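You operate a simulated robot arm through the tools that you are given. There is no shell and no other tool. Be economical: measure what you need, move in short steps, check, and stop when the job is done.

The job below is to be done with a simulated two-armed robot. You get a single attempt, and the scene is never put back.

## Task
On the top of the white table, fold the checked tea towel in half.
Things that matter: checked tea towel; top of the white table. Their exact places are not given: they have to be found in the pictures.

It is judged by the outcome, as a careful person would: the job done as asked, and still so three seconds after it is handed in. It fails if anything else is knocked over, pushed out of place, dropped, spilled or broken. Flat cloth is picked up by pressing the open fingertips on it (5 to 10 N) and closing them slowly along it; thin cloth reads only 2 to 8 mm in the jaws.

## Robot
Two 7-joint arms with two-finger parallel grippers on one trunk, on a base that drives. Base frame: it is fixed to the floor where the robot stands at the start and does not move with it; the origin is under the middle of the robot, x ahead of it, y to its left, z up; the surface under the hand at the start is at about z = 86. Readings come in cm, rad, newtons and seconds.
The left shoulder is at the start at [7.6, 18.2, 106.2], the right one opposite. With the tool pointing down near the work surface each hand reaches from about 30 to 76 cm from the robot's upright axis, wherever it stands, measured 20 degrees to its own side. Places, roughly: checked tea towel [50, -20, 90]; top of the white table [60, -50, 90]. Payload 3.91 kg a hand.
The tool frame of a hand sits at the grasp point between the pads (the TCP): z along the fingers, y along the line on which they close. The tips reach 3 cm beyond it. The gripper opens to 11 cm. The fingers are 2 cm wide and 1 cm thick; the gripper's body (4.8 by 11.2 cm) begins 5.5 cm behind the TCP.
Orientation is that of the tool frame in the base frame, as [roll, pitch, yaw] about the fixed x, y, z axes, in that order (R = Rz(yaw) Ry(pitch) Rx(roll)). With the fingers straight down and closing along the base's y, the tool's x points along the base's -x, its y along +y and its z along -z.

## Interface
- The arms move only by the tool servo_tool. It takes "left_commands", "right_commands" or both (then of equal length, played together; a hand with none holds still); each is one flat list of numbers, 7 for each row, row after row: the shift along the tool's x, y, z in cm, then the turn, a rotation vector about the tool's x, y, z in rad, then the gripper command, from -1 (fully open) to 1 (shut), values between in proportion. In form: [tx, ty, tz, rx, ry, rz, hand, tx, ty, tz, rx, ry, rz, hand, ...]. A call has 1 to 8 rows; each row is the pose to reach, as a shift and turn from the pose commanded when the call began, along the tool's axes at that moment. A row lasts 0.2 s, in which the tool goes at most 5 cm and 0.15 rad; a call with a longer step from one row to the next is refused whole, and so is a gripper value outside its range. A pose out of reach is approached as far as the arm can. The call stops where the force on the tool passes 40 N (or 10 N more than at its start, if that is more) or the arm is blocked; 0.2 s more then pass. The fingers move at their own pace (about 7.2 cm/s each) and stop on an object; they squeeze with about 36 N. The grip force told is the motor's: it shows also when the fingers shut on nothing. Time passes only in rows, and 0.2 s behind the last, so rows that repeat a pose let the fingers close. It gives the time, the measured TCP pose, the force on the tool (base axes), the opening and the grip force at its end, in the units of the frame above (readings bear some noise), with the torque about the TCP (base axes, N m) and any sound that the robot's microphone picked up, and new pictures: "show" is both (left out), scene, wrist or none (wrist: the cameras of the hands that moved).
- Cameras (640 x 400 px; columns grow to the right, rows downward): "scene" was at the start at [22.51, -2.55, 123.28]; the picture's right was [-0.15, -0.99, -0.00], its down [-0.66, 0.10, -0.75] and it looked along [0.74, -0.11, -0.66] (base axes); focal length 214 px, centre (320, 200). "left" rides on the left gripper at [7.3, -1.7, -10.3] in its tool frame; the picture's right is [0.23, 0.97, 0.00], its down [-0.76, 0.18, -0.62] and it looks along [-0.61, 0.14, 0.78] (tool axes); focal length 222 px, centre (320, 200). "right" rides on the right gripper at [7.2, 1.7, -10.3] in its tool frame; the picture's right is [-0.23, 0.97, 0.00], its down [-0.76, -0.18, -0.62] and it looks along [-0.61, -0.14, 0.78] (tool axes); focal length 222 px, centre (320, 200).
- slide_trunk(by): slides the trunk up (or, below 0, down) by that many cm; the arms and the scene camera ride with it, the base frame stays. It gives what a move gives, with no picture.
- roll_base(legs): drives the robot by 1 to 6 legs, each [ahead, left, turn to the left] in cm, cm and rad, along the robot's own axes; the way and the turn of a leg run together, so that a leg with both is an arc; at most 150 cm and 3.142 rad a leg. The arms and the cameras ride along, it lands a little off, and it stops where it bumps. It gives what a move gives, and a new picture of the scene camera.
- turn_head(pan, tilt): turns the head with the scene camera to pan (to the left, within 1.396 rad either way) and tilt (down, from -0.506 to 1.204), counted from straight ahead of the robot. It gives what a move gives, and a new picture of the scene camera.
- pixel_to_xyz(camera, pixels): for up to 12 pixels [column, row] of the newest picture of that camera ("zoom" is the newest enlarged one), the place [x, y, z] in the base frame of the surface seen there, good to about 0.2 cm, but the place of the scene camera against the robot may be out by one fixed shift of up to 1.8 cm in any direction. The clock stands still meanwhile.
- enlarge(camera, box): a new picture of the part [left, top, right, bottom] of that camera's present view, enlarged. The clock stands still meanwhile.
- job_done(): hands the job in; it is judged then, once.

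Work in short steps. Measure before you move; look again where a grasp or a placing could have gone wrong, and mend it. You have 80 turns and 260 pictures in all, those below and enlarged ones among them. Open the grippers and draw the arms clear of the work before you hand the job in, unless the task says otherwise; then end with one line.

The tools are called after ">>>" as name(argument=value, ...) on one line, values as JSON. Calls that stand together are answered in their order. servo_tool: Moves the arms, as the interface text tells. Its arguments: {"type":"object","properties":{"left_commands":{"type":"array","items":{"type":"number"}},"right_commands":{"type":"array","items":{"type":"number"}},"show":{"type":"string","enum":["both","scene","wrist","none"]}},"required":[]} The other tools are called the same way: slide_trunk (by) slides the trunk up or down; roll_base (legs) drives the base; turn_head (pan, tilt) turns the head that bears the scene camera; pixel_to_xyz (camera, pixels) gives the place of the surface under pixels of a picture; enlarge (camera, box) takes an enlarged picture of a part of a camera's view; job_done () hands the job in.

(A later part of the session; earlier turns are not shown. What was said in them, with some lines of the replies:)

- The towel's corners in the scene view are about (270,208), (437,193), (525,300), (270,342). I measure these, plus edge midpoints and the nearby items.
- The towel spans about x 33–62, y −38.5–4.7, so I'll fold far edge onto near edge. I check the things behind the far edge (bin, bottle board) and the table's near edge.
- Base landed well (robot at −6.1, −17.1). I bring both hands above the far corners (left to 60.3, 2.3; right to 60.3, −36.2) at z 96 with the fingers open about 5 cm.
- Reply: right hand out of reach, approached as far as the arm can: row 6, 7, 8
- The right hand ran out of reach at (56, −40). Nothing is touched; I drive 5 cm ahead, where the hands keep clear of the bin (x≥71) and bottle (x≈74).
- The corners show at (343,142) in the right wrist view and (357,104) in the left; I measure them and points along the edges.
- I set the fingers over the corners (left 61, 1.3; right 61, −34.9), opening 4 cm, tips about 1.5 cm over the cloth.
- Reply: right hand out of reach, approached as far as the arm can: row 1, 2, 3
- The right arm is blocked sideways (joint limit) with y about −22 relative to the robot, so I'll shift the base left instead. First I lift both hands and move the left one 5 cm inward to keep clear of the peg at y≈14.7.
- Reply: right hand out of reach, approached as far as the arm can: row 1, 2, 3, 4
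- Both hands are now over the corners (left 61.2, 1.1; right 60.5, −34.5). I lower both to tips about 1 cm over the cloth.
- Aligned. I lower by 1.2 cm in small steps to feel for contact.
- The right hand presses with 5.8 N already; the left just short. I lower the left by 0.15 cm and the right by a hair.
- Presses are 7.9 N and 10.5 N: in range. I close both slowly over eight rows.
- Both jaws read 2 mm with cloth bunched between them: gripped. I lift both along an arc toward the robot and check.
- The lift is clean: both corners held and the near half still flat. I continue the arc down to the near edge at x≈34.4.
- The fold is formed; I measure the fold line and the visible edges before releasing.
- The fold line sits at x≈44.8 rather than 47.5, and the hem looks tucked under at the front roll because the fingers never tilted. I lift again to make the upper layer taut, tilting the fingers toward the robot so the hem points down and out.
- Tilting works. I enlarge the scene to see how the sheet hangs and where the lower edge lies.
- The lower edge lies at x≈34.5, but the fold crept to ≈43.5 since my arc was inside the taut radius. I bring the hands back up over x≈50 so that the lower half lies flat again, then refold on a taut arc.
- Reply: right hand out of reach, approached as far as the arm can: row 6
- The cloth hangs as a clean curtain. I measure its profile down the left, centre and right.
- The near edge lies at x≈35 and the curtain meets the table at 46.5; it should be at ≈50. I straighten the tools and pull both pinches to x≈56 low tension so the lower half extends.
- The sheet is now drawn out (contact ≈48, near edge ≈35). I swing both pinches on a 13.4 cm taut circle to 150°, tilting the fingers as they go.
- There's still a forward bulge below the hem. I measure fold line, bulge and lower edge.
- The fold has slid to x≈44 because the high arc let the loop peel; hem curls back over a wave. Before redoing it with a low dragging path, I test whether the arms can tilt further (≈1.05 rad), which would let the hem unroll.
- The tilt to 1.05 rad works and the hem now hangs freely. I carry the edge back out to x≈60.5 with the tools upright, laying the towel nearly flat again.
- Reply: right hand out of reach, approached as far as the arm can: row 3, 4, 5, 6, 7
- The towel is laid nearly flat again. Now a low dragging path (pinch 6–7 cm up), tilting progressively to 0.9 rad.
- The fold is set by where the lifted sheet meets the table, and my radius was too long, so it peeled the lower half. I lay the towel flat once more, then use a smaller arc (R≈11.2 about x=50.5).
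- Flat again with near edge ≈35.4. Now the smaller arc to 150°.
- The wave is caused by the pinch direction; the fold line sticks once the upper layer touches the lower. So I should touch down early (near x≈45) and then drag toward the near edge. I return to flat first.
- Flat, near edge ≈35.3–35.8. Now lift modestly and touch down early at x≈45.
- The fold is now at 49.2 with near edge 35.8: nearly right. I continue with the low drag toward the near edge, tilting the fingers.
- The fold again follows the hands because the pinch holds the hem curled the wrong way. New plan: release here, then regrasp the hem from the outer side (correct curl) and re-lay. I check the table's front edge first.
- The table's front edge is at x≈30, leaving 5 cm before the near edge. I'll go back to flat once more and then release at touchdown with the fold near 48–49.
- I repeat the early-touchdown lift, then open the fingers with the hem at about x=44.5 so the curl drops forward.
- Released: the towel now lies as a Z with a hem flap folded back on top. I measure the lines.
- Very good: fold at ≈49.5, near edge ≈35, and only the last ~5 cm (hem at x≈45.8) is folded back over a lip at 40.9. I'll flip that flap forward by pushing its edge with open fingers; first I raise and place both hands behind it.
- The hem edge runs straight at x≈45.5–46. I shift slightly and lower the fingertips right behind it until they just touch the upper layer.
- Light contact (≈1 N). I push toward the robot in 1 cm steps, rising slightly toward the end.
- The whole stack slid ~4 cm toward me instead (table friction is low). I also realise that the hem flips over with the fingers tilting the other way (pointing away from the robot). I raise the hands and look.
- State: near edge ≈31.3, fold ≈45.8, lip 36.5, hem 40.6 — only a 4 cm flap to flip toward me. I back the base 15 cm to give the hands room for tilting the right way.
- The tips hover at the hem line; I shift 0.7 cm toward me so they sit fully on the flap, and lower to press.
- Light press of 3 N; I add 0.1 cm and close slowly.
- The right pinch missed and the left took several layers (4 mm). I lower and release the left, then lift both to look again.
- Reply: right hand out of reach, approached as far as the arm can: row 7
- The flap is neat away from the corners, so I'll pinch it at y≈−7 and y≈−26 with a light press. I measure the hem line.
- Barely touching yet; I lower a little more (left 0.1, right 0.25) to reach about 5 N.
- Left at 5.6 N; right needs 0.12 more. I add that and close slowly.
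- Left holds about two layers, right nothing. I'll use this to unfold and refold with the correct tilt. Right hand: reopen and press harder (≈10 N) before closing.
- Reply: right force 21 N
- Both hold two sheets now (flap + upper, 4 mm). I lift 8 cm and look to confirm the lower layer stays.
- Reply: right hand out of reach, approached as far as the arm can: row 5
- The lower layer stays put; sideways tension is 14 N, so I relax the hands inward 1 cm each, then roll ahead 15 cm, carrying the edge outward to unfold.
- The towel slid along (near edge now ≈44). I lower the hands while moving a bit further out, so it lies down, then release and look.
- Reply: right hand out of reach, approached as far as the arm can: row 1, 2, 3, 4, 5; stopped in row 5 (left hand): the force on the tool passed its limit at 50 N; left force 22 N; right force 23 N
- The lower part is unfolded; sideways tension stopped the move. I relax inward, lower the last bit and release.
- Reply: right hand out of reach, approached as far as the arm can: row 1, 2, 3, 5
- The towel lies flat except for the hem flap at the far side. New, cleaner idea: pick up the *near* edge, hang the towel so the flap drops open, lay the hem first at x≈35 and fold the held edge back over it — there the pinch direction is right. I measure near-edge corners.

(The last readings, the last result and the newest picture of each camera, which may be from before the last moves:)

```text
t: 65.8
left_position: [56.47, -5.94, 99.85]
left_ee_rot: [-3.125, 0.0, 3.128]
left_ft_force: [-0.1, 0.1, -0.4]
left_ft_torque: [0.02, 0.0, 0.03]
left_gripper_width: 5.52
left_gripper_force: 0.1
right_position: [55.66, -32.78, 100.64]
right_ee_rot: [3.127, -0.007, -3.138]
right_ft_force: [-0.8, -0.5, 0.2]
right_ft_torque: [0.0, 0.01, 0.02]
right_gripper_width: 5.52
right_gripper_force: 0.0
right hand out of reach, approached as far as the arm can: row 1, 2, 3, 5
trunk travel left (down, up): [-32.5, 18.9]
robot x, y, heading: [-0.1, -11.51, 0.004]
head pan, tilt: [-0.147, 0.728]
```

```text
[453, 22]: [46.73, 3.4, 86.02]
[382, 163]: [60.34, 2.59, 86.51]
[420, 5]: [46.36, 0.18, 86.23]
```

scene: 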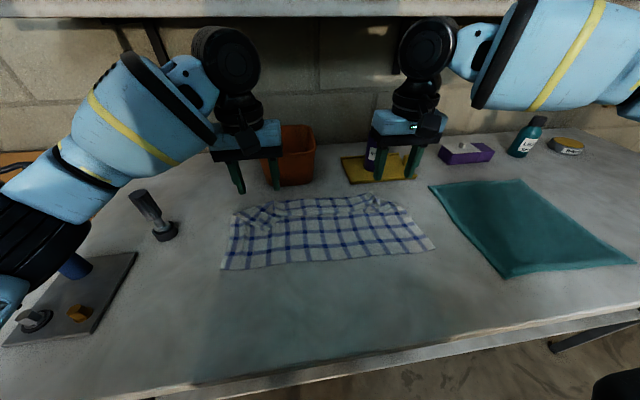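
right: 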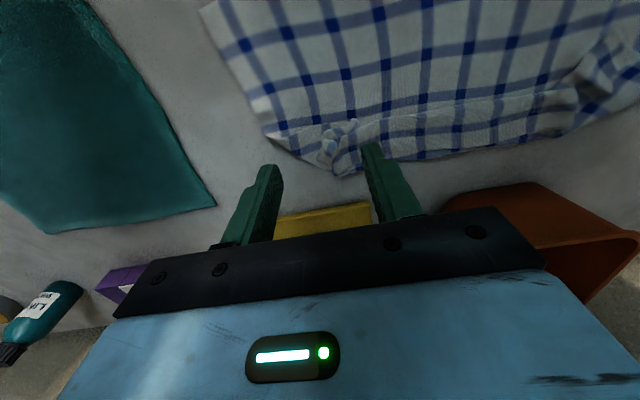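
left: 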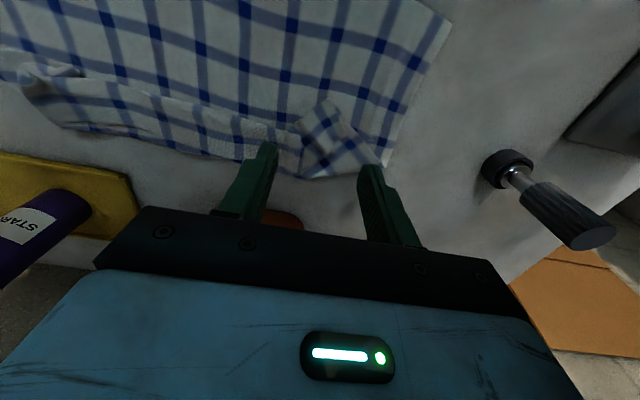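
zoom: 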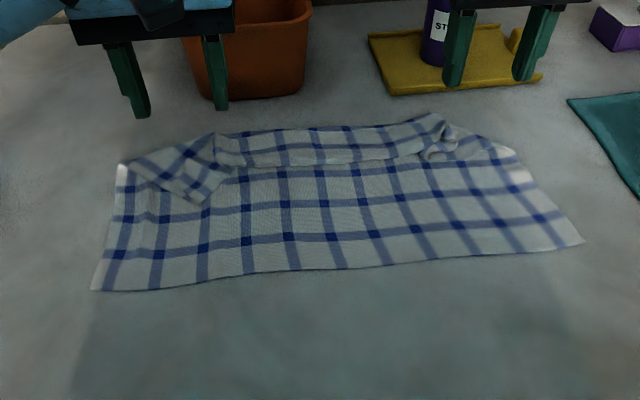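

Near corners are at (46.9, 3.2) and (45.2, −40.3). I move the fingers above them (left 48.2, 0; right 46.7, −37), 4 cm open.

>>> servo_tool(left_commands=[2.5, 1.8, 1, 0, 0, 0, 0.27, 5, 3.6, 3, 0, 0, 0, 0.27, 7, 5, 5.5, 0, 0, 0, 0.27, 8.3, 5.9, 8.5, 0, 0, 0, 0.27, 8.3, 5.9, 9.2, 0, 0, 0, 0.27], right_commands=[2.5, -1.2, 1, 0, 0, 0, 0.27, 5, -2.4, 3, 0, 0, 0, 0.27, 7.5, -3.4, 5.5, 0, 0, 0, 0.27, 9, -4.2, 8.8, 0, 0, 0, 0.27, 9, -4.2, 10, 0, 0, 0, 0.27], show="wrist")

```text
t: 67.0
left_position: [48.18, -0.12, 90.54]
left_ee_rot: [-3.125, 0.002, 3.13]
left_ft_force: [0.6, -0.1, 0.3]
left_ft_torque: [0.01, 0.01, -0.01]
left_gripper_width: 4.0
left_gripper_force: 0.0
right_position: [46.89, -36.76, 90.62]
right_ee_rot: [3.129, -0.003, -3.139]
right_ft_force: [-1.1, 0.5, -0.9]
right_ft_torque: [0.0, 0.0, 0.02]
right_gripper_width: 4.0
right_gripper_force: 0.0
trunk travel left (down, up): [-32.5, 18.9]
robot x, y, heading: [-0.13, -11.48, -0.002]
head pan, tilt: [-0.147, 0.728]
```

right: 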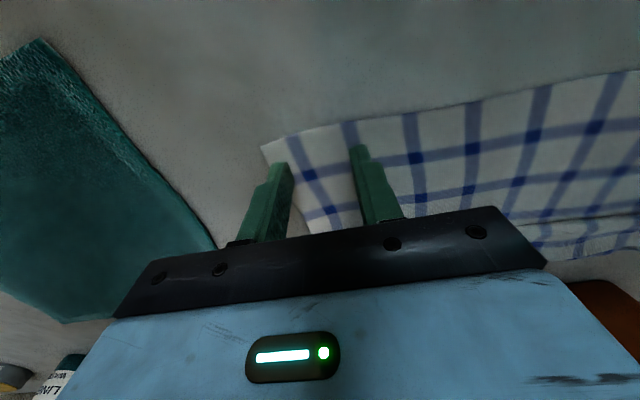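
left: 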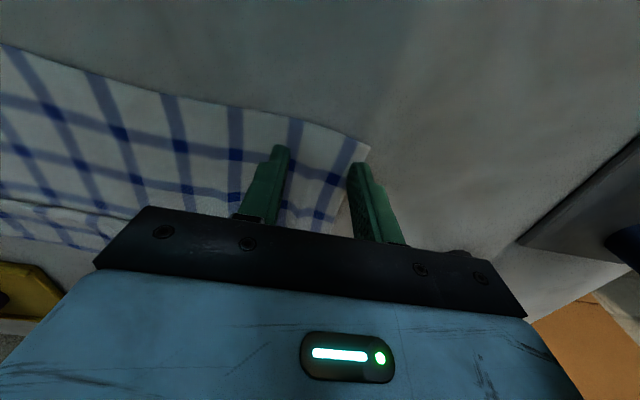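

I shift each hand slightly inward and lower to press.

>>> servo_tool(left_commands=[0, -1.2, 0, 0, 0, 0, 0.27, 0, -1.2, 0.8, 0, 0, 0, 0.27, 0, -1.2, 1.3, 0, 0, 0, 0.27, 0, -1.2, 1.5, 0, 0, 0, 0.27, 0, -1.2, 1.5, 0, 0, 0, 0.27], right_commands=[0, 0.7, 0, 0, 0, 0, 0.27, 0, 0.7, 0.8, 0, 0, 0, 0.27, 0, 0.7, 1.3, 0, 0, 0, 0.27, 0, 0.7, 1.5, 0, 0, 0, 0.27, 0, 0.7, 1.5, 0, 0, 0, 0.27], show="none")

```text
t: 68.2
left_position: [48.09, -1.24, 89.13]
left_ee_rot: [-3.124, 0.006, 3.13]
left_ft_force: [2.0, 1.0, 16.5]
left_ft_torque: [0.48, 0.04, -0.05]
left_gripper_width: 4.03
left_gripper_force: 0.2
right_position: [46.68, -36.14, 89.1]
right_ee_rot: [3.129, -0.001, -3.137]
right_ft_force: [0.9, 0.3, 4.6]
right_ft_torque: [-0.09, -0.02, 0.07]
right_gripper_width: 4.01
right_gripper_force: 0.1
trunk travel left (down, up): [-32.5, 18.9]
robot x, y, heading: [-0.34, -11.5, -0.001]
head pan, tilt: [-0.147, 0.728]
```

Left presses 16 N on one finger due to a slight roll; I correct the roll, ease the left, add a touch on the right and then close slowly.

>>> servo_tool(left_commands=[0, 0, -0.1, 0.016, 0, 0, 0.27, 0, 0, -0.06, 0.016, 0, 0, 0.4, 0, 0, -0.06, 0.016, 0, 0, 0.5, 0, 0, -0.06, 0.016, 0, 0, 0.62, 0, 0, -0.06, 0.016, 0, 0, 0.74, 0, 0, -0.06, 0.016, 0, 0, 0.86, 0, 0, -0.06, 0.016, 0, 0, 1, 0, 0, -0.06, 0.016, 0, 0, 1], right_commands=[0, 0, 0.05, -0.012, 0, 0, 0.27, 0, 0, 0.06, -0.012, 0, 0, 0.4, 0, 0, 0.06, -0.012, 0, 0, 0.5, 0, 0, 0.06, -0.012, 0, 0, 0.62, 0, 0, 0.06, -0.012, 0, 0, 0.74, 0, 0, 0.06, -0.012, 0, 0, 0.86, 0, 0, 0.06, -0.012, 0, 0, 1, 0, 0, 0.06, -0.012, 0, 0, 1], show="wrist")

```text
t: 70.0
left_position: [47.99, -1.19, 89.09]
left_ee_rot: [-3.107, 0.003, 3.128]
left_ft_force: [-0.7, -5.0, 10.6]
left_ft_torque: [-0.07, 0.05, 0.03]
left_gripper_width: 0.22
left_gripper_force: 35.9
right_position: [46.48, -36.03, 89.19]
right_ee_rot: [3.114, 0.0, -3.136]
right_ft_force: [1.3, 8.0, 16.5]
right_ft_torque: [0.28, 0.04, 0.0]
right_gripper_width: 0.17
right_gripper_force: 36.4
trunk travel left (down, up): [-32.5, 18.9]
robot x, y, heading: [-0.0, -11.6, 0.0]
head pan, tilt: [-0.147, 0.728]
```

right: 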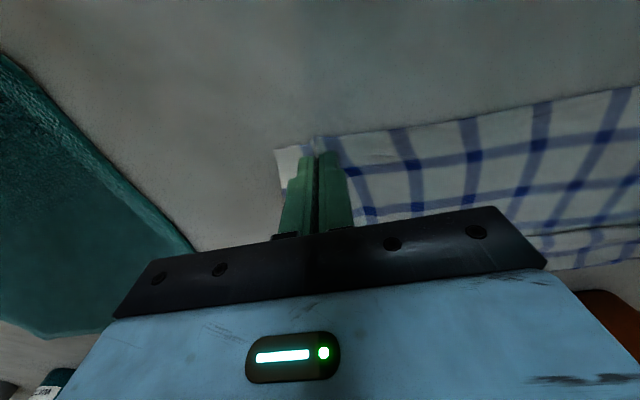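
left: 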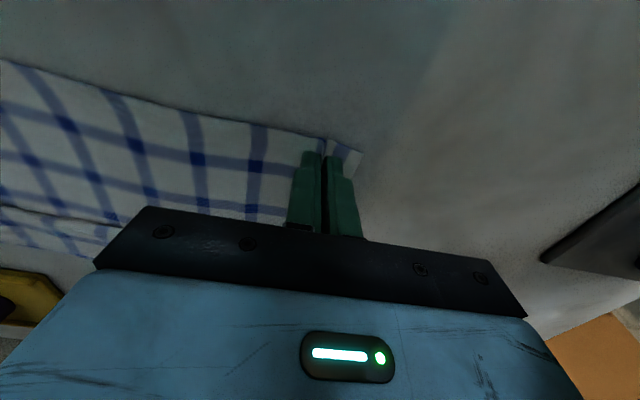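

Both corners held, single layer (2 mm). I lift 28 cm straight up so that the towel hangs and the flap drops open.

>>> servo_tool(left_commands=[0, -0.2, -3.5, -0.033, 0, 0, 1, 0, -0.2, -7, -0.033, 0, 0, 1, 0, -0.2, -10.5, -0.033, 0, 0, 1, 0, -0.2, -14, -0.033, 0, 0, 1, 0, -0.2, -17.5, -0.033, 0, 0, 1, 0, -0.2, -21, -0.033, 0, 0, 1, 0, -0.2, -24.5, -0.033, 0, 0, 1, 0, -0.2, -28, -0.033, 0, 0, 1], right_commands=[0, 0.2, -3.5, 0.027, 0, 0, 1, 0, 0.2, -7, 0.027, 0, 0, 1, 0, 0.2, -10.5, 0.027, 0, 0, 1, 0, 0.2, -14, 0.027, 0, 0, 1, 0, 0.2, -17.5, 0.027, 0, 0, 1, 0, 0.2, -21, 0.027, 0, 0, 1, 0, 0.2, -24.5, 0.027, 0, 0, 1, 0, 0.2, -28, 0.027, 0, 0, 1])

```text
t: 71.8
left_position: [47.89, -0.43, 117.03]
left_ee_rot: [-3.138, 0.003, 3.127]
left_ft_force: [-0.3, -10.5, 0.4]
left_ft_torque: [-0.35, -0.06, 0.11]
left_gripper_width: 0.23
left_gripper_force: 36.3
right_position: [46.82, -36.63, 117.1]
right_ee_rot: [-3.14, -0.001, -3.139]
right_ft_force: [0.7, 11.0, 0.2]
right_ft_torque: [0.38, -0.04, -0.1]
right_gripper_width: 0.18
right_gripper_force: 35.9
trunk travel left (down, up): [-32.5, 18.9]
robot x, y, heading: [-0.59, -11.09, -0.0]
head pan, tilt: [-0.147, 0.728]
```

scene: 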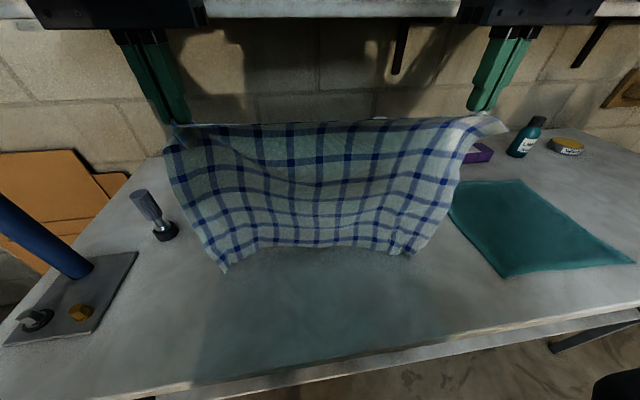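
right: 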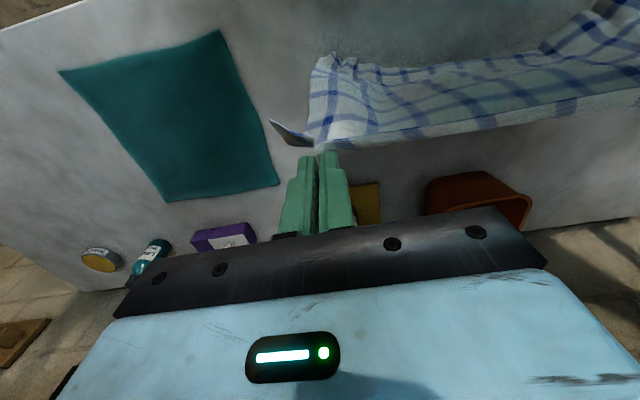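
left: 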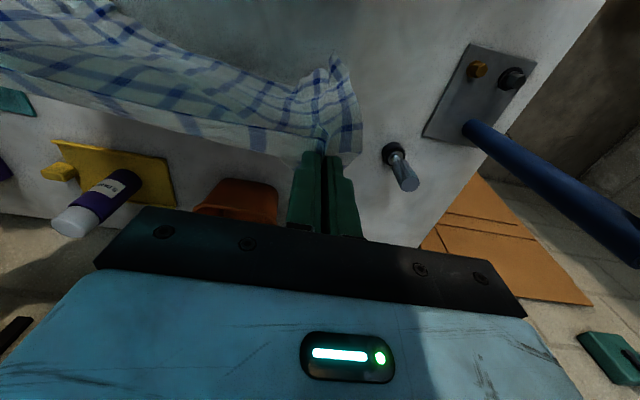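

The towel hangs. I enlarge to see the bottom hem and measure it.

>>> enlarge(camera="scene", box=[150, 100, 510, 300])

>>> pixel_to_xyz(camera="scene", pixels=[[223, 268], [222, 255], [255, 240], [320, 242], [385, 244], [398, 252], [320, 225], [320, 200], [320, 170], [320, 140], [412, 250]])

```text
1.78 times, centred on (330, 200) of scene
```

zoom: 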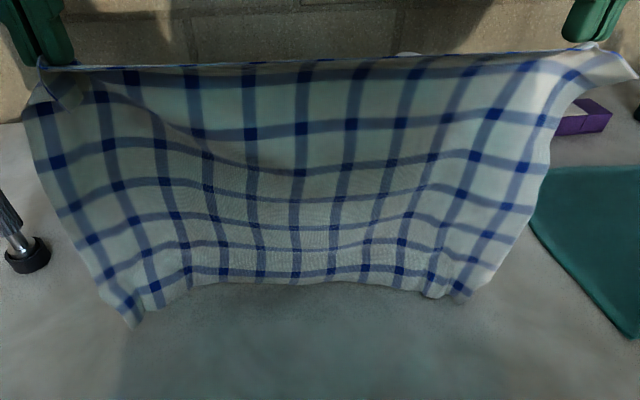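

```text
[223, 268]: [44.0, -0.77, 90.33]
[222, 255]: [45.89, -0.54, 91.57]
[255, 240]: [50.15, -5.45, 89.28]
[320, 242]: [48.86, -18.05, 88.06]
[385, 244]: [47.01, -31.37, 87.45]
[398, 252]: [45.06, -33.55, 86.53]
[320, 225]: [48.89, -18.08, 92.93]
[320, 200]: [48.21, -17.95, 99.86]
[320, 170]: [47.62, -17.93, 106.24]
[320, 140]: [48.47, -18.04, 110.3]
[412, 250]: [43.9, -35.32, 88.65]
```

The flap has opened and the full towel hangs with its hem just above the table. I shift both hands 10 cm toward me (hem to x≈38), relaxing the sideways tension a little.

>>> servo_tool(left_commands=[1.5, -0.1, 0, 0, 0, 0, 1, 3, -0.2, 0, 0, 0, 0, 1, 4.5, -0.3, 0, 0, 0, 0, 1, 6, -0.3, 0, 0, 0, 0, 1, 7.5, -0.3, 0, 0, 0, 0, 1, 9, -0.3, 0, 0, 0, 0, 1, 10, -0.3, 0, 0, 0, 0, 1, 10, -0.3, 0, 0, 0, 0, 1], right_commands=[1.3, 0.1, 0, 0, 0, 0, 1, 2.6, 0.2, 0, 0, 0, 0, 1, 4, 0.3, 0, 0, 0, 0, 1, 5.4, 0.3, 0, 0, 0, 0, 1, 6.8, 0.3, 0, 0, 0, 0, 1, 8, 0.3, 0, 0, 0, 0, 1, 9, 0.3, 0, 0, 0, 0, 1, 9, 0.3, 0, 0, 0, 0, 1], show="scene")

>>> enlarge(camera="scene", box=[150, 150, 510, 350])

```text
t: 73.6
left_position: [38.11, -0.65, 116.91]
left_ee_rot: [3.141, 0.0, 3.13]
left_ft_force: [0.2, -7.4, -0.2]
left_ft_torque: [-0.24, -0.01, 0.09]
left_gripper_width: 0.23
left_gripper_force: 36.2
right_position: [37.74, -36.37, 117.09]
right_ee_rot: [-3.141, -0.004, -3.138]
right_ft_force: [-0.5, 8.4, 0.7]
right_ft_torque: [0.27, 0.02, -0.04]
right_gripper_width: 0.16
right_gripper_force: 36.3
trunk travel left (down, up): [-32.5, 18.9]
robot x, y, heading: [0.07, -11.76, -0.004]
head pan, tilt: [-0.147, 0.728]
```

scene: 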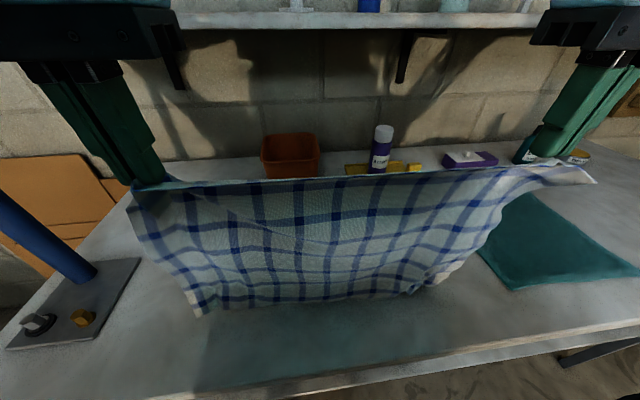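

```text
1.78 times, centred on (330, 250) of scene
```

zoom: 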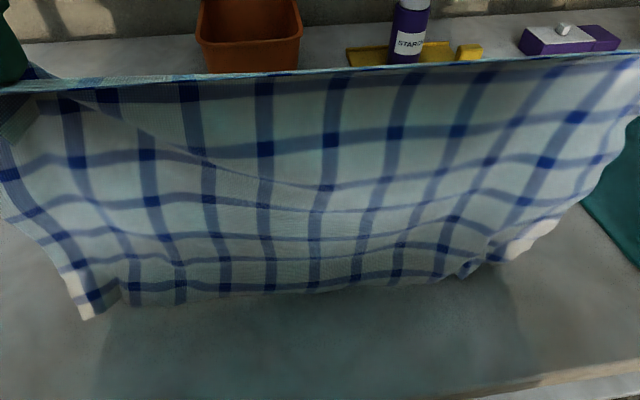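

Now I lower the hem and lay the first half outward: hands move +17 cm in x while descending 15 cm.

>>> servo_tool(left_commands=[-1, 0, 2, 0, 0, 0, 1, -3, 0, 3.5, 0, 0, 0, 1, -6, 0, 5, 0, 0, 0, 1, -9, 0, 7, 0, 0, 0, 1, -12, 0, 9.2, 0, 0, 0, 1, -14.8, 0, 12, 0, 0, 0, 1, -16.5, 0, 14.5, 0, 0, 0, 1, -17, 0, 15.3, 0, 0, 0, 1], right_commands=[-1, 0, 2, 0, 0, 0, 1, -3, 0, 3.5, 0, 0, 0, 1, -6, 0, 5, 0, 0, 0, 1, -9, 0, 7, 0, 0, 0, 1, -12, 0, 9.2, 0, 0, 0, 1, -14.8, 0, 12, 0, 0, 0, 1, -16.5, 0, 14.5, 0, 0, 0, 1, -17, 0, 15.3, 0, 0, 0, 1], show="scene")

>>> enlarge(camera="scene", box=[150, 150, 510, 350])

```text
t: 75.4
left_position: [55.04, -0.86, 101.84]
left_ee_rot: [-3.14, 0.0, 3.13]
left_ft_force: [0.2, -7.0, 0.3]
left_ft_torque: [-0.22, -0.01, 0.08]
left_gripper_width: 0.22
left_gripper_force: 35.8
right_position: [54.83, -36.31, 101.66]
right_ee_rot: [-3.138, -0.003, -3.136]
right_ft_force: [-0.6, 6.5, -0.5]
right_ft_torque: [0.27, -0.01, -0.03]
right_gripper_width: 0.19
right_gripper_force: 36.0
trunk travel left (down, up): [-32.5, 18.9]
robot x, y, heading: [-0.07, -11.55, 0.001]
head pan, tilt: [-0.147, 0.728]
```

scene: 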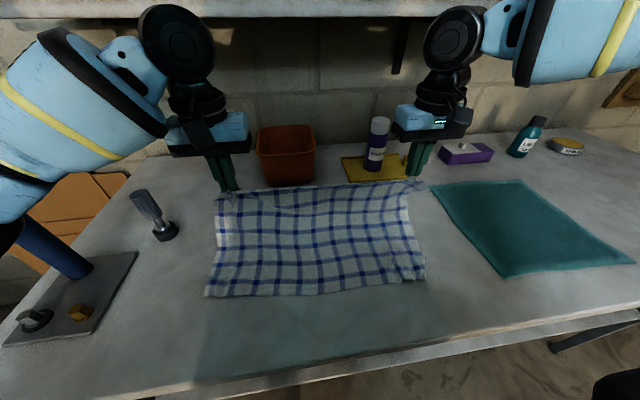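

```text
1.78 times, centred on (330, 250) of scene
```

zoom: 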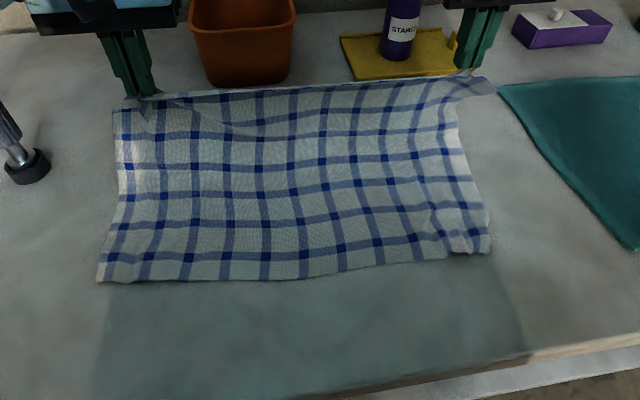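

Beautifully laid. I measure the hem, contact line and curtain.

>>> pixel_to_xyz(camera="zoom", pixels=[[102, 275], [200, 277], [310, 274], [400, 262], [485, 248], [310, 225], [310, 185], [315, 160], [320, 130], [325, 100], [125, 190], [470, 190]])

```text
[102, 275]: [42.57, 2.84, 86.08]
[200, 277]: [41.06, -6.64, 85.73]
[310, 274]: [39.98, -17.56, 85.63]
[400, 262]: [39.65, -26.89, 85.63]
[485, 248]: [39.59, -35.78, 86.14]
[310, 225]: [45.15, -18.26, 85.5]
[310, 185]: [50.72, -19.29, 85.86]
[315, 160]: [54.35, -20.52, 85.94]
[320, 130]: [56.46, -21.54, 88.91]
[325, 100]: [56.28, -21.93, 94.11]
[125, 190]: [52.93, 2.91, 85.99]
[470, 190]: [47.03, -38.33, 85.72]
```

The lower half lies from the hem (left 42.1, mid 39.5, right 39.1) to about 54.5. I fold the held edge back over with a slightly slack arc, left ending near 44.4 and right near 41.4.

>>> servo_tool(left_commands=[-1.46, 0, 0.54, 0, 0, 0, 1, -1.96, 0, 1.04, 0, 0, 0, 1, 1.24, 0, 1.44, 0, 0, 0, 1, 4.19, 0, 2.69, 0, 0, 0, 1, 6.74, 0, 4.64, 0, 0, 0, 1, 8.69, 0, 7.19, 0, 0, 0, 1, 9.94, 0, 9.54, 0, 0, 0, 1, 10.64, 0, 11.34, 0, 0, 0, 1], right_commands=[0.33, 0, 0.36, 0, 0, 0, 1, 0.83, 0, 0.86, 0, 0, 0, 1, 4.03, 0, 1.26, 0, 0, 0, 1, 6.98, 0, 2.51, 0, 0, 0, 1, 9.53, 0, 4.46, 0, 0, 0, 1, 11.48, 0, 7.01, 0, 0, 0, 1, 12.73, 0, 9.36, 0, 0, 0, 1, 13.43, 0, 11.16, 0, 0, 0, 1])

>>> enlarge(camera="scene", box=[150, 150, 510, 350])

```text
t: 77.2
left_position: [44.5, -0.74, 90.39]
left_ee_rot: [-3.139, 0.001, 3.129]
left_ft_force: [-1.4, -8.0, -0.1]
left_ft_torque: [-0.29, 0.03, 0.06]
left_gripper_width: 0.24
left_gripper_force: 36.3
right_position: [41.24, -36.37, 90.64]
right_ee_rot: [3.141, -0.003, -3.136]
right_ft_force: [0.8, 9.2, 0.8]
right_ft_torque: [0.35, -0.03, -0.09]
right_gripper_width: 0.16
right_gripper_force: 35.8
trunk travel left (down, up): [-32.5, 18.9]
robot x, y, heading: [-0.04, -11.46, -0.0]
head pan, tilt: [-0.147, 0.728]
```

scene: 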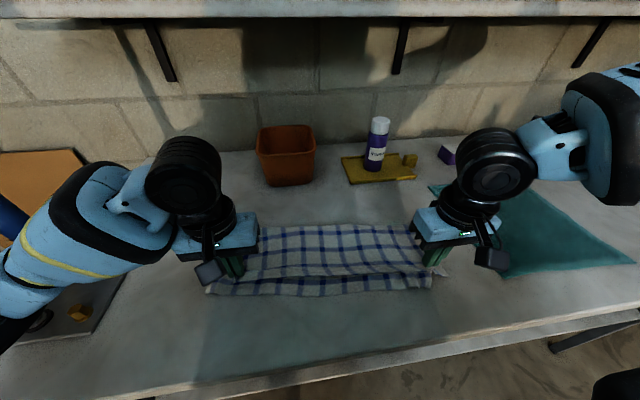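
right: 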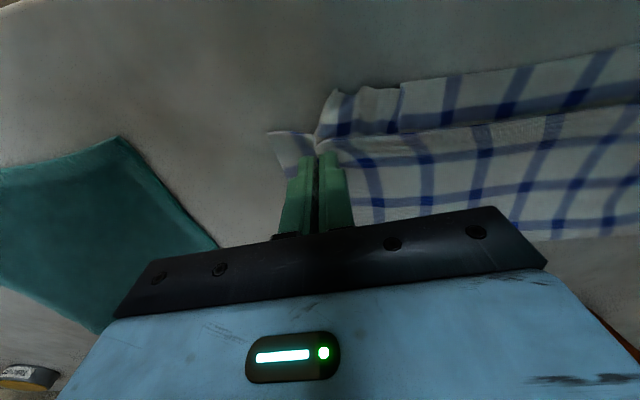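
left: 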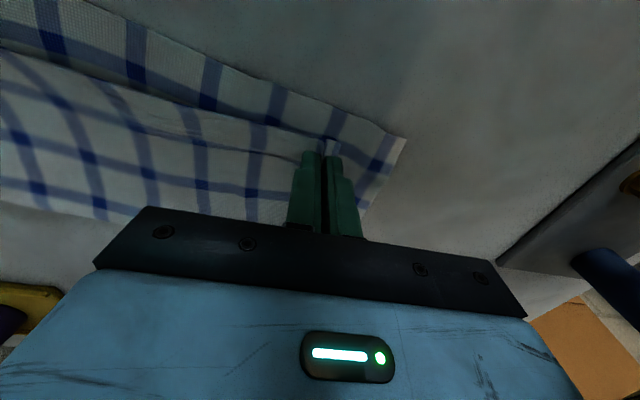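

```text
1.78 times, centred on (330, 250) of scene
```

zoom: 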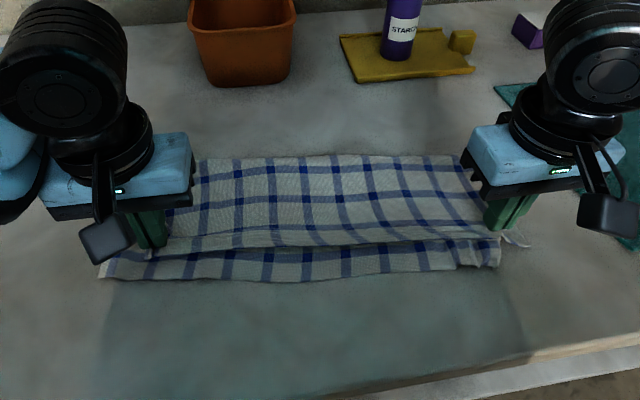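

An excellent clean fold. I measure lower hem, upper edge and fold line.

>>> pixel_to_xyz(camera="zoom", pixels=[[105, 275], [200, 276], [310, 278], [400, 270], [495, 262], [200, 250], [310, 246], [400, 240], [490, 234], [220, 160], [330, 155], [450, 155]])

>>> pixel_to_xyz(camera="right", pixels=[[335, 92], [450, 78], [270, 135], [450, 128], [600, 108]])

>>> pixel_to_xyz(camera="left", pixels=[[402, 140], [300, 95], [200, 55], [270, 125], [150, 92], [50, 62]])

```text
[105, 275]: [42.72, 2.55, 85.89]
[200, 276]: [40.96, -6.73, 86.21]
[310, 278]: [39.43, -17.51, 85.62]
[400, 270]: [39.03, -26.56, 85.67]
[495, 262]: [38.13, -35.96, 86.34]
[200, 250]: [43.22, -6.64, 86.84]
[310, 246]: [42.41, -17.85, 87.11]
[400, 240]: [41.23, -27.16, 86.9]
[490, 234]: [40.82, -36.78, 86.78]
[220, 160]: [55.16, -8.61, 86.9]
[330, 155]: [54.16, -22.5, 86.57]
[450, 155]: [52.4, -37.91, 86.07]
```

```text
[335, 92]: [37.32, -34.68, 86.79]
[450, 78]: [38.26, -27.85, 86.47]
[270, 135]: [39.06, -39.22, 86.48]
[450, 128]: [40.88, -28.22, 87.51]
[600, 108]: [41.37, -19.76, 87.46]
```

```text
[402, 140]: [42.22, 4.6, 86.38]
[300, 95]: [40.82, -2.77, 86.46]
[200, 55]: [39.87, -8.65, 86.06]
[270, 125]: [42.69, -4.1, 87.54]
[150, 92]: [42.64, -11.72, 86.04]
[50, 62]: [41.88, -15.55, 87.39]
```

Folded to within 1.5–2.6 cm all along (fold line ≈14.3 cm from the hem). I pull the left edge 1 cm and the right 0.6 cm further toward me, lower, and release gently.

>>> servo_tool(left_commands=[0.6, 0, 0.2, 0, 0, 0, 1, 1.2, -0.2, 0.5, 0, 0, 0, 1, 1.2, -0.2, 0.8, 0, 0, 0, 1, 1.2, -0.2, 0.8, 0, 0, 0, 0.8, 1.2, -0.2, 0.8, 0, 0, 0, 0.55, 1.2, -0.2, 0.6, 0, 0, 0, 0.5, 1.2, -0.2, -2, 0, 0, 0, 0.5, 1.2, -0.2, -6, 0, 0, 0, 0.5], right_commands=[0.3, 0, 0.2, 0, 0, 0, 1, 0.6, 0.2, 0.5, 0, 0, 0, 1, 0.6, 0.2, 0.9, 0, 0, 0, 1, 0.6, 0.2, 0.9, 0, 0, 0, 0.8, 0.6, 0.2, 0.9, 0, 0, 0, 0.55, 0.6, 0.2, 0.7, 0, 0, 0, 0.5, 0.6, 0.2, -2, 0, 0, 0, 0.5, 0.6, 0.2, -6, 0, 0, 0, 0.5])

>>> enlarge(camera="right", box=[150, 0, 550, 250])

>>> enlarge(camera="left", box=[50, 0, 450, 250])

```text
t: 79.0
left_position: [43.22, -0.87, 96.49]
left_ee_rot: [-3.141, 0.003, 3.13]
left_ft_force: [0.4, -1.1, -0.2]
left_ft_torque: [-0.02, -0.01, 0.02]
left_gripper_width: 2.75
left_gripper_force: 0.1
right_position: [40.59, -36.13, 96.71]
right_ee_rot: [-3.14, -0.004, -3.136]
right_ft_force: [0.2, -0.5, 0.6]
right_ft_torque: [-0.04, -0.01, -0.04]
right_gripper_width: 2.77
right_gripper_force: 0.0
trunk travel left (down, up): [-32.5, 18.9]
robot x, y, heading: [-0.16, -11.34, 0.001]
head pan, tilt: [-0.147, 0.728]
```

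scene: 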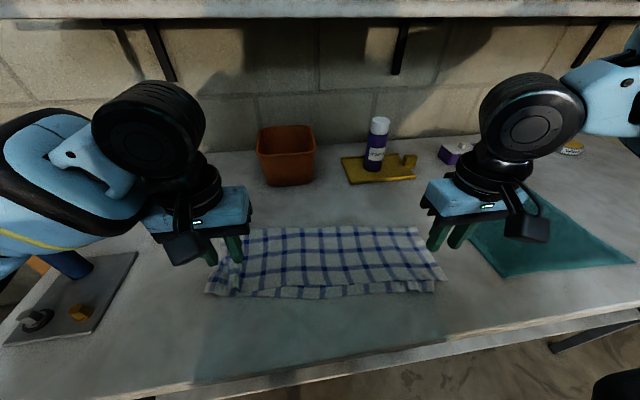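
right: 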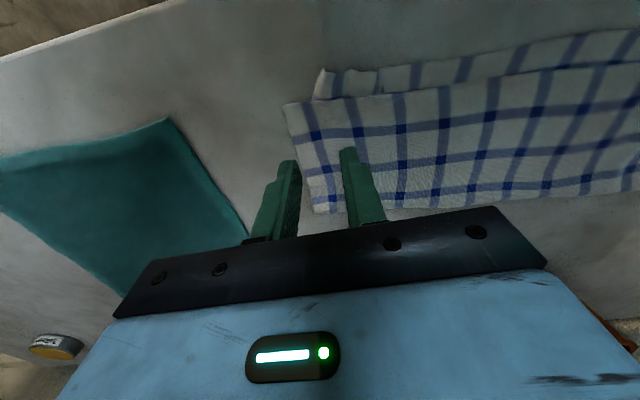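
left: 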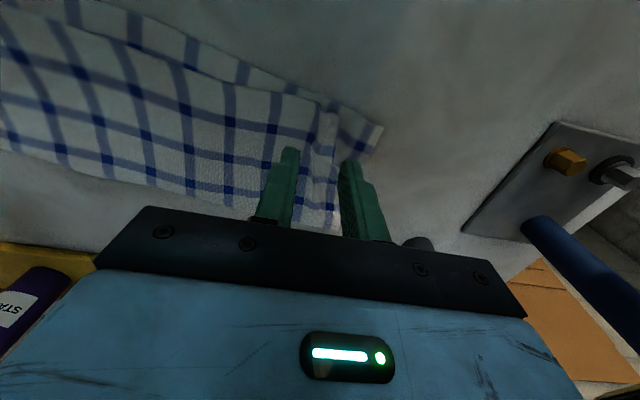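

```text
1.60 times, centred on (350, 125) of right
```

zoom: 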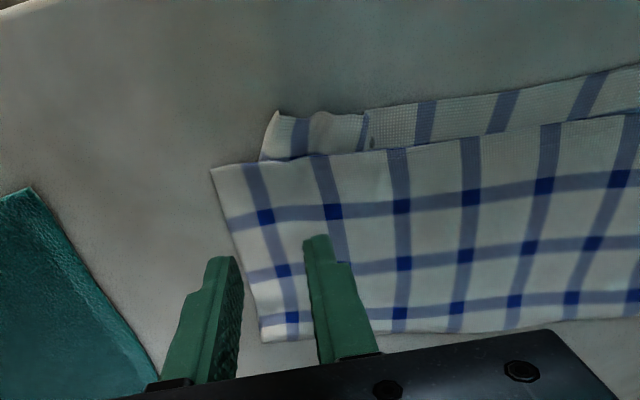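

```text
1.60 times, centred on (250, 125) of left
```

zoom: 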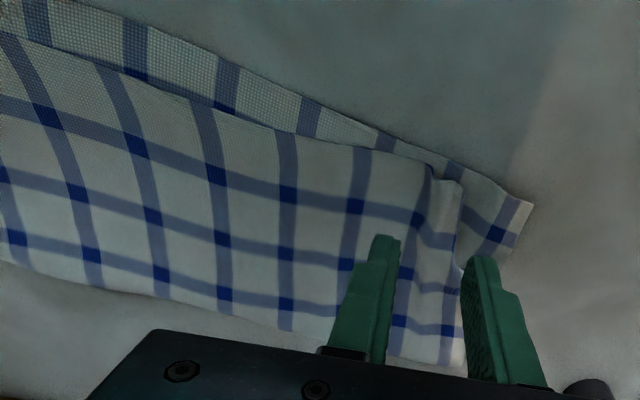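

Looks very good. I measure the corners of both layers.

>>> pixel_to_xyz(camera="zoom", pixels=[[528, 205], [460, 185], [432, 172], [300, 135], [320, 105], [460, 362], [200, 318], [100, 72], [120, 20]])

>>> pixel_to_xyz(camera="right", pixels=[[322, 70], [284, 104], [360, 96], [380, 70], [500, 75], [500, 50], [315, 213], [450, 202]])

```text
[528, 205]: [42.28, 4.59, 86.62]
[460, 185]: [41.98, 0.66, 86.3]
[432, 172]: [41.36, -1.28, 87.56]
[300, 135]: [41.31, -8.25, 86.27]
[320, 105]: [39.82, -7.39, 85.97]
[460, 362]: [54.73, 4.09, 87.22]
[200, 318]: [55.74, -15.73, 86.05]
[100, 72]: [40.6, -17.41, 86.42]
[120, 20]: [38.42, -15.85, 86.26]
```

```text
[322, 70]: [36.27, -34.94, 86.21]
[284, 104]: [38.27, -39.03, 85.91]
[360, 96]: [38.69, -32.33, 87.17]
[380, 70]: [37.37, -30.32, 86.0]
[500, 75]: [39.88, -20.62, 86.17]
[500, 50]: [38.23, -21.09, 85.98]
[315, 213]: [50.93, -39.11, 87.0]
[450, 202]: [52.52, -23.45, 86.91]
```

Edges align within ~2 cm; two corners are bunched ~4 cm in y (lower right at y −34.9 vs −39; upper left at 0.7 vs 4.6). I'll smooth each with a closed fingertip; first hover over the spots.

>>> servo_tool(left_commands=[0, 0, 0, 0, 0, 0, 1, 0, 0.2, 1, 0, 0, 0, 1, 0, 0.3, 4, 0, 0, 0, 1, 0, 0.3, 5.5, 0, 0, 0, 1], right_commands=[1.5, 1, 0, 0, 0, 0, 1, 3.5, 2.5, 1, 0, 0, 0, 1, 3.5, 2.5, 4, 0, 0, 0, 1, 3.5, 2.5, 6, 0, 0, 0, 1], show="wrist")

```text
t: 80.0
left_position: [43.26, -0.54, 90.85]
left_ee_rot: [3.141, 0.002, 3.13]
left_ft_force: [-0.3, 0.4, 0.1]
left_ft_torque: [0.0, -0.01, 0.03]
left_gripper_width: 0.0
left_gripper_force: 35.8
right_position: [37.07, -33.7, 90.7]
right_ee_rot: [-3.141, -0.003, -3.139]
right_ft_force: [-0.7, 0.3, -0.1]
right_ft_torque: [-0.01, 0.0, 0.01]
right_gripper_width: 0.03
right_gripper_force: 36.1
trunk travel left (down, up): [-32.5, 18.9]
robot x, y, heading: [-0.28, -11.4, 0.001]
head pan, tilt: [-0.147, 0.728]
```

right: 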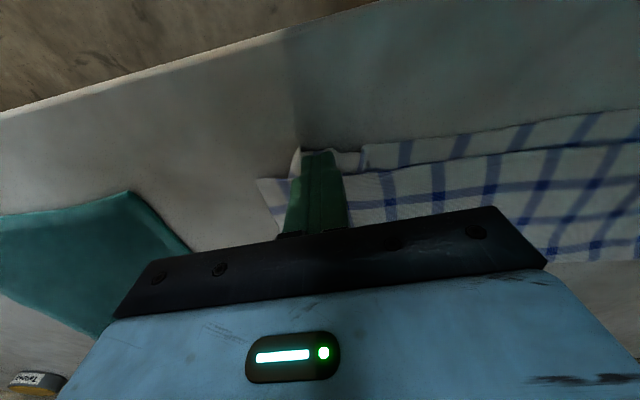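
left: 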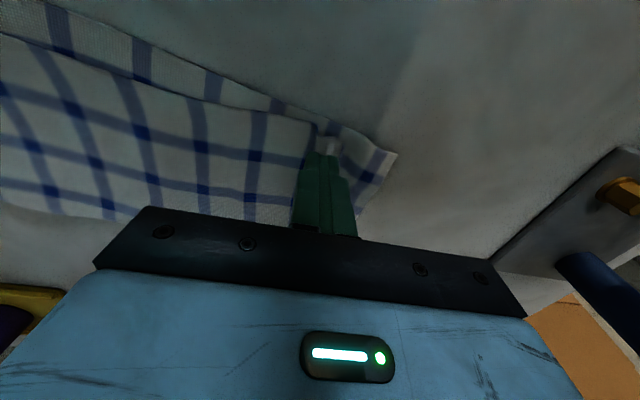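

Both spots are under the fingertips. I press lightly and drag: right −4 cm in y, left +3 cm, then lift.

>>> servo_tool(left_commands=[0, 0, 1, 0, 0, 0, 1, 0, 0, 1.45, 0, 0, 0, 1, 0, 1, 1.45, 0, 0, 0, 1, 0, 2, 1.45, 0, 0, 0, 1, 0, 3, 1.4, 0, 0, 0, 1, 0, 3, 1.3, 0, 0, 0, 1, 0, 3, -2, 0, 0, 0, 1, 0, 3, -5.5, 0, 0, 0, 1], right_commands=[0, 0, 1.1, 0, 0, 0, 1, 0, 0, 1.6, 0, 0, 0, 1, 0, -1.2, 1.6, 0, 0, 0, 1, 0, -2.6, 1.6, 0, 0, 0, 1, -0.2, -4, 1.6, 0, 0, 0, 1, -0.2, -4, 1.4, 0, 0, 0, 1, -0.2, -4, -2, 0, 0, 0, 1, -0.2, -4, -5.5, 0, 0, 0, 1])

>>> enlarge(camera="scene", box=[180, 190, 480, 330])

```text
t: 81.8
left_position: [43.18, 2.42, 96.39]
left_ee_rot: [3.14, -0.001, 3.13]
left_ft_force: [-0.2, 0.0, -0.1]
left_ft_torque: [0.01, -0.02, 0.0]
left_gripper_width: 0.0
left_gripper_force: 35.9
right_position: [37.41, -37.65, 96.11]
right_ee_rot: [3.14, -0.003, -3.136]
right_ft_force: [-0.3, -0.2, -0.6]
right_ft_torque: [0.0, 0.0, 0.01]
right_gripper_width: 0.01
right_gripper_force: 35.9
trunk travel left (down, up): [-32.5, 18.9]
robot x, y, heading: [-0.29, -11.63, -0.002]
head pan, tilt: [-0.147, 0.728]
```

scene: 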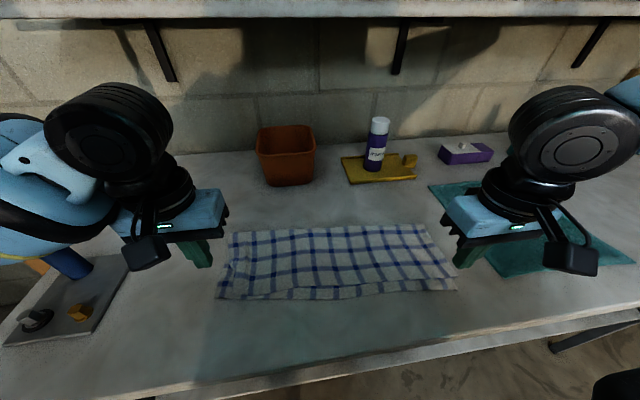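
right: 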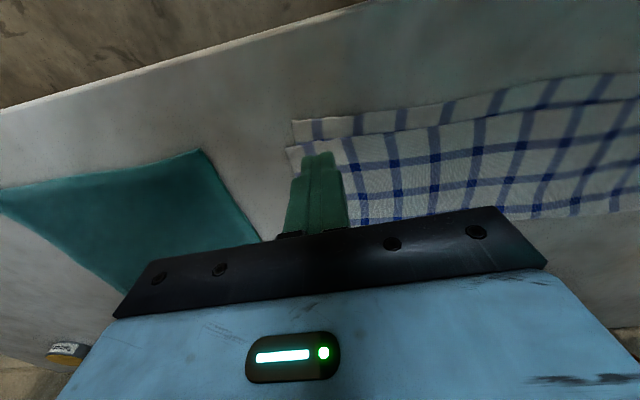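
left: 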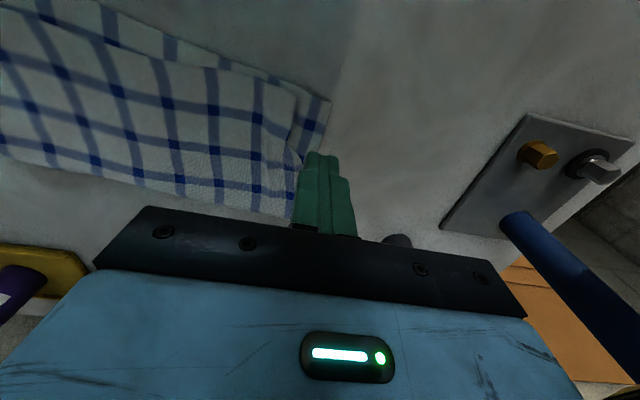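

```text
2.13 times, centred on (330, 260) of scene
```

zoom: 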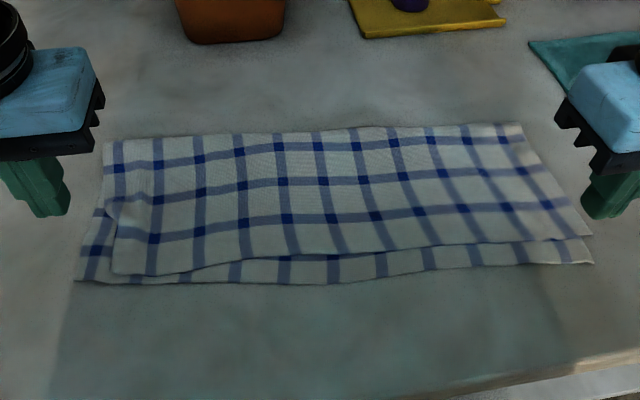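

The towel is neatly folded in half, edges within about 1–2.5 cm all round. I open the grippers and raise the arms clear.

>>> servo_tool(left_commands=[0, 0, -4, 0, 0, 0, 0, 0, 0, -8, 0, 0, 0, -1, 0, 0, -12, 0, 0, 0, -1, 0, 0, -15, 0, 0, 0, -1, 0, 0, -15, 0, 0, 0, -1], right_commands=[0, 0, -4, 0, 0, 0, 0, 0, 0, -8, 0, 0, 0, -1, 0, 0, -12, 0, 0, 0, -1, 0, 0, -15, 0, 0, 0, -1, 0, 0, -15, 0, 0, 0, -1], show="none")

>>> roll_base(legs=[[-15, 0, 0]])

```text
t: 83.0
left_position: [43.25, 2.36, 111.46]
left_ee_rot: [-3.141, 0.0, 3.133]
left_ft_force: [0.4, 0.9, -0.7]
left_ft_torque: [0.02, -0.02, 0.0]
left_gripper_width: 11.03
left_gripper_force: 0.1
right_position: [37.43, -37.49, 111.23]
right_ee_rot: [-3.14, -0.003, -3.137]
right_ft_force: [0.2, -0.2, -0.9]
right_ft_torque: [-0.02, 0.03, 0.0]
right_gripper_width: 10.99
right_gripper_force: 0.0
trunk travel left (down, up): [-32.5, 18.9]
robot x, y, heading: [-0.08, -11.37, -0.003]
head pan, tilt: [-0.147, 0.728]
```

```text
t: 84.4
left_position: [28.25, 2.44, 111.63]
left_ee_rot: [-3.141, 0.003, 3.129]
left_ft_force: [-0.4, -0.1, 0.3]
left_ft_torque: [-0.01, -0.06, 0.0]
left_gripper_width: 11.0
left_gripper_force: 0.1
right_position: [22.4, -37.56, 111.22]
right_ee_rot: [-3.14, -0.003, -3.138]
right_ft_force: [-0.2, -0.7, 0.0]
right_ft_torque: [0.01, -0.03, -0.04]
right_gripper_width: 11.0
right_gripper_force: 0.0
trunk travel left (down, up): [-32.5, 18.9]
robot x, y, heading: [-15.03, -11.91, 0.0]
head pan, tilt: [-0.147, 0.728]
5 turns are left
```

scene: 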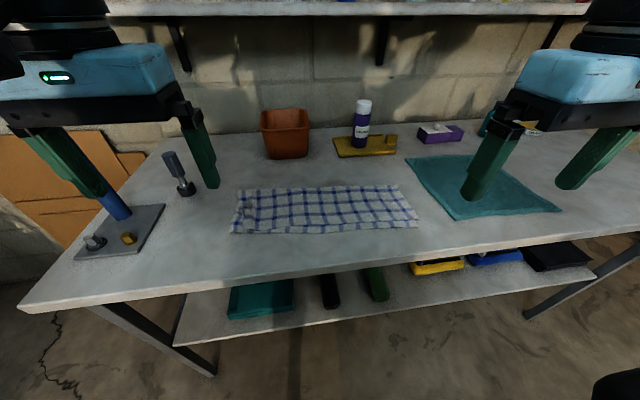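

The towel lies folded in half on the table, everything else is in place, and the arms are clear with open grippers; I hand it in.

>>> job_done()

```text
The job is handed in.
```

The checked tea towel is folded in half on the white table. Its edges line up to within about 2.5 cm, the upper left corner being the furthest out. In the last picture nothing else looks moved, the grippers are open and the arms are clear.
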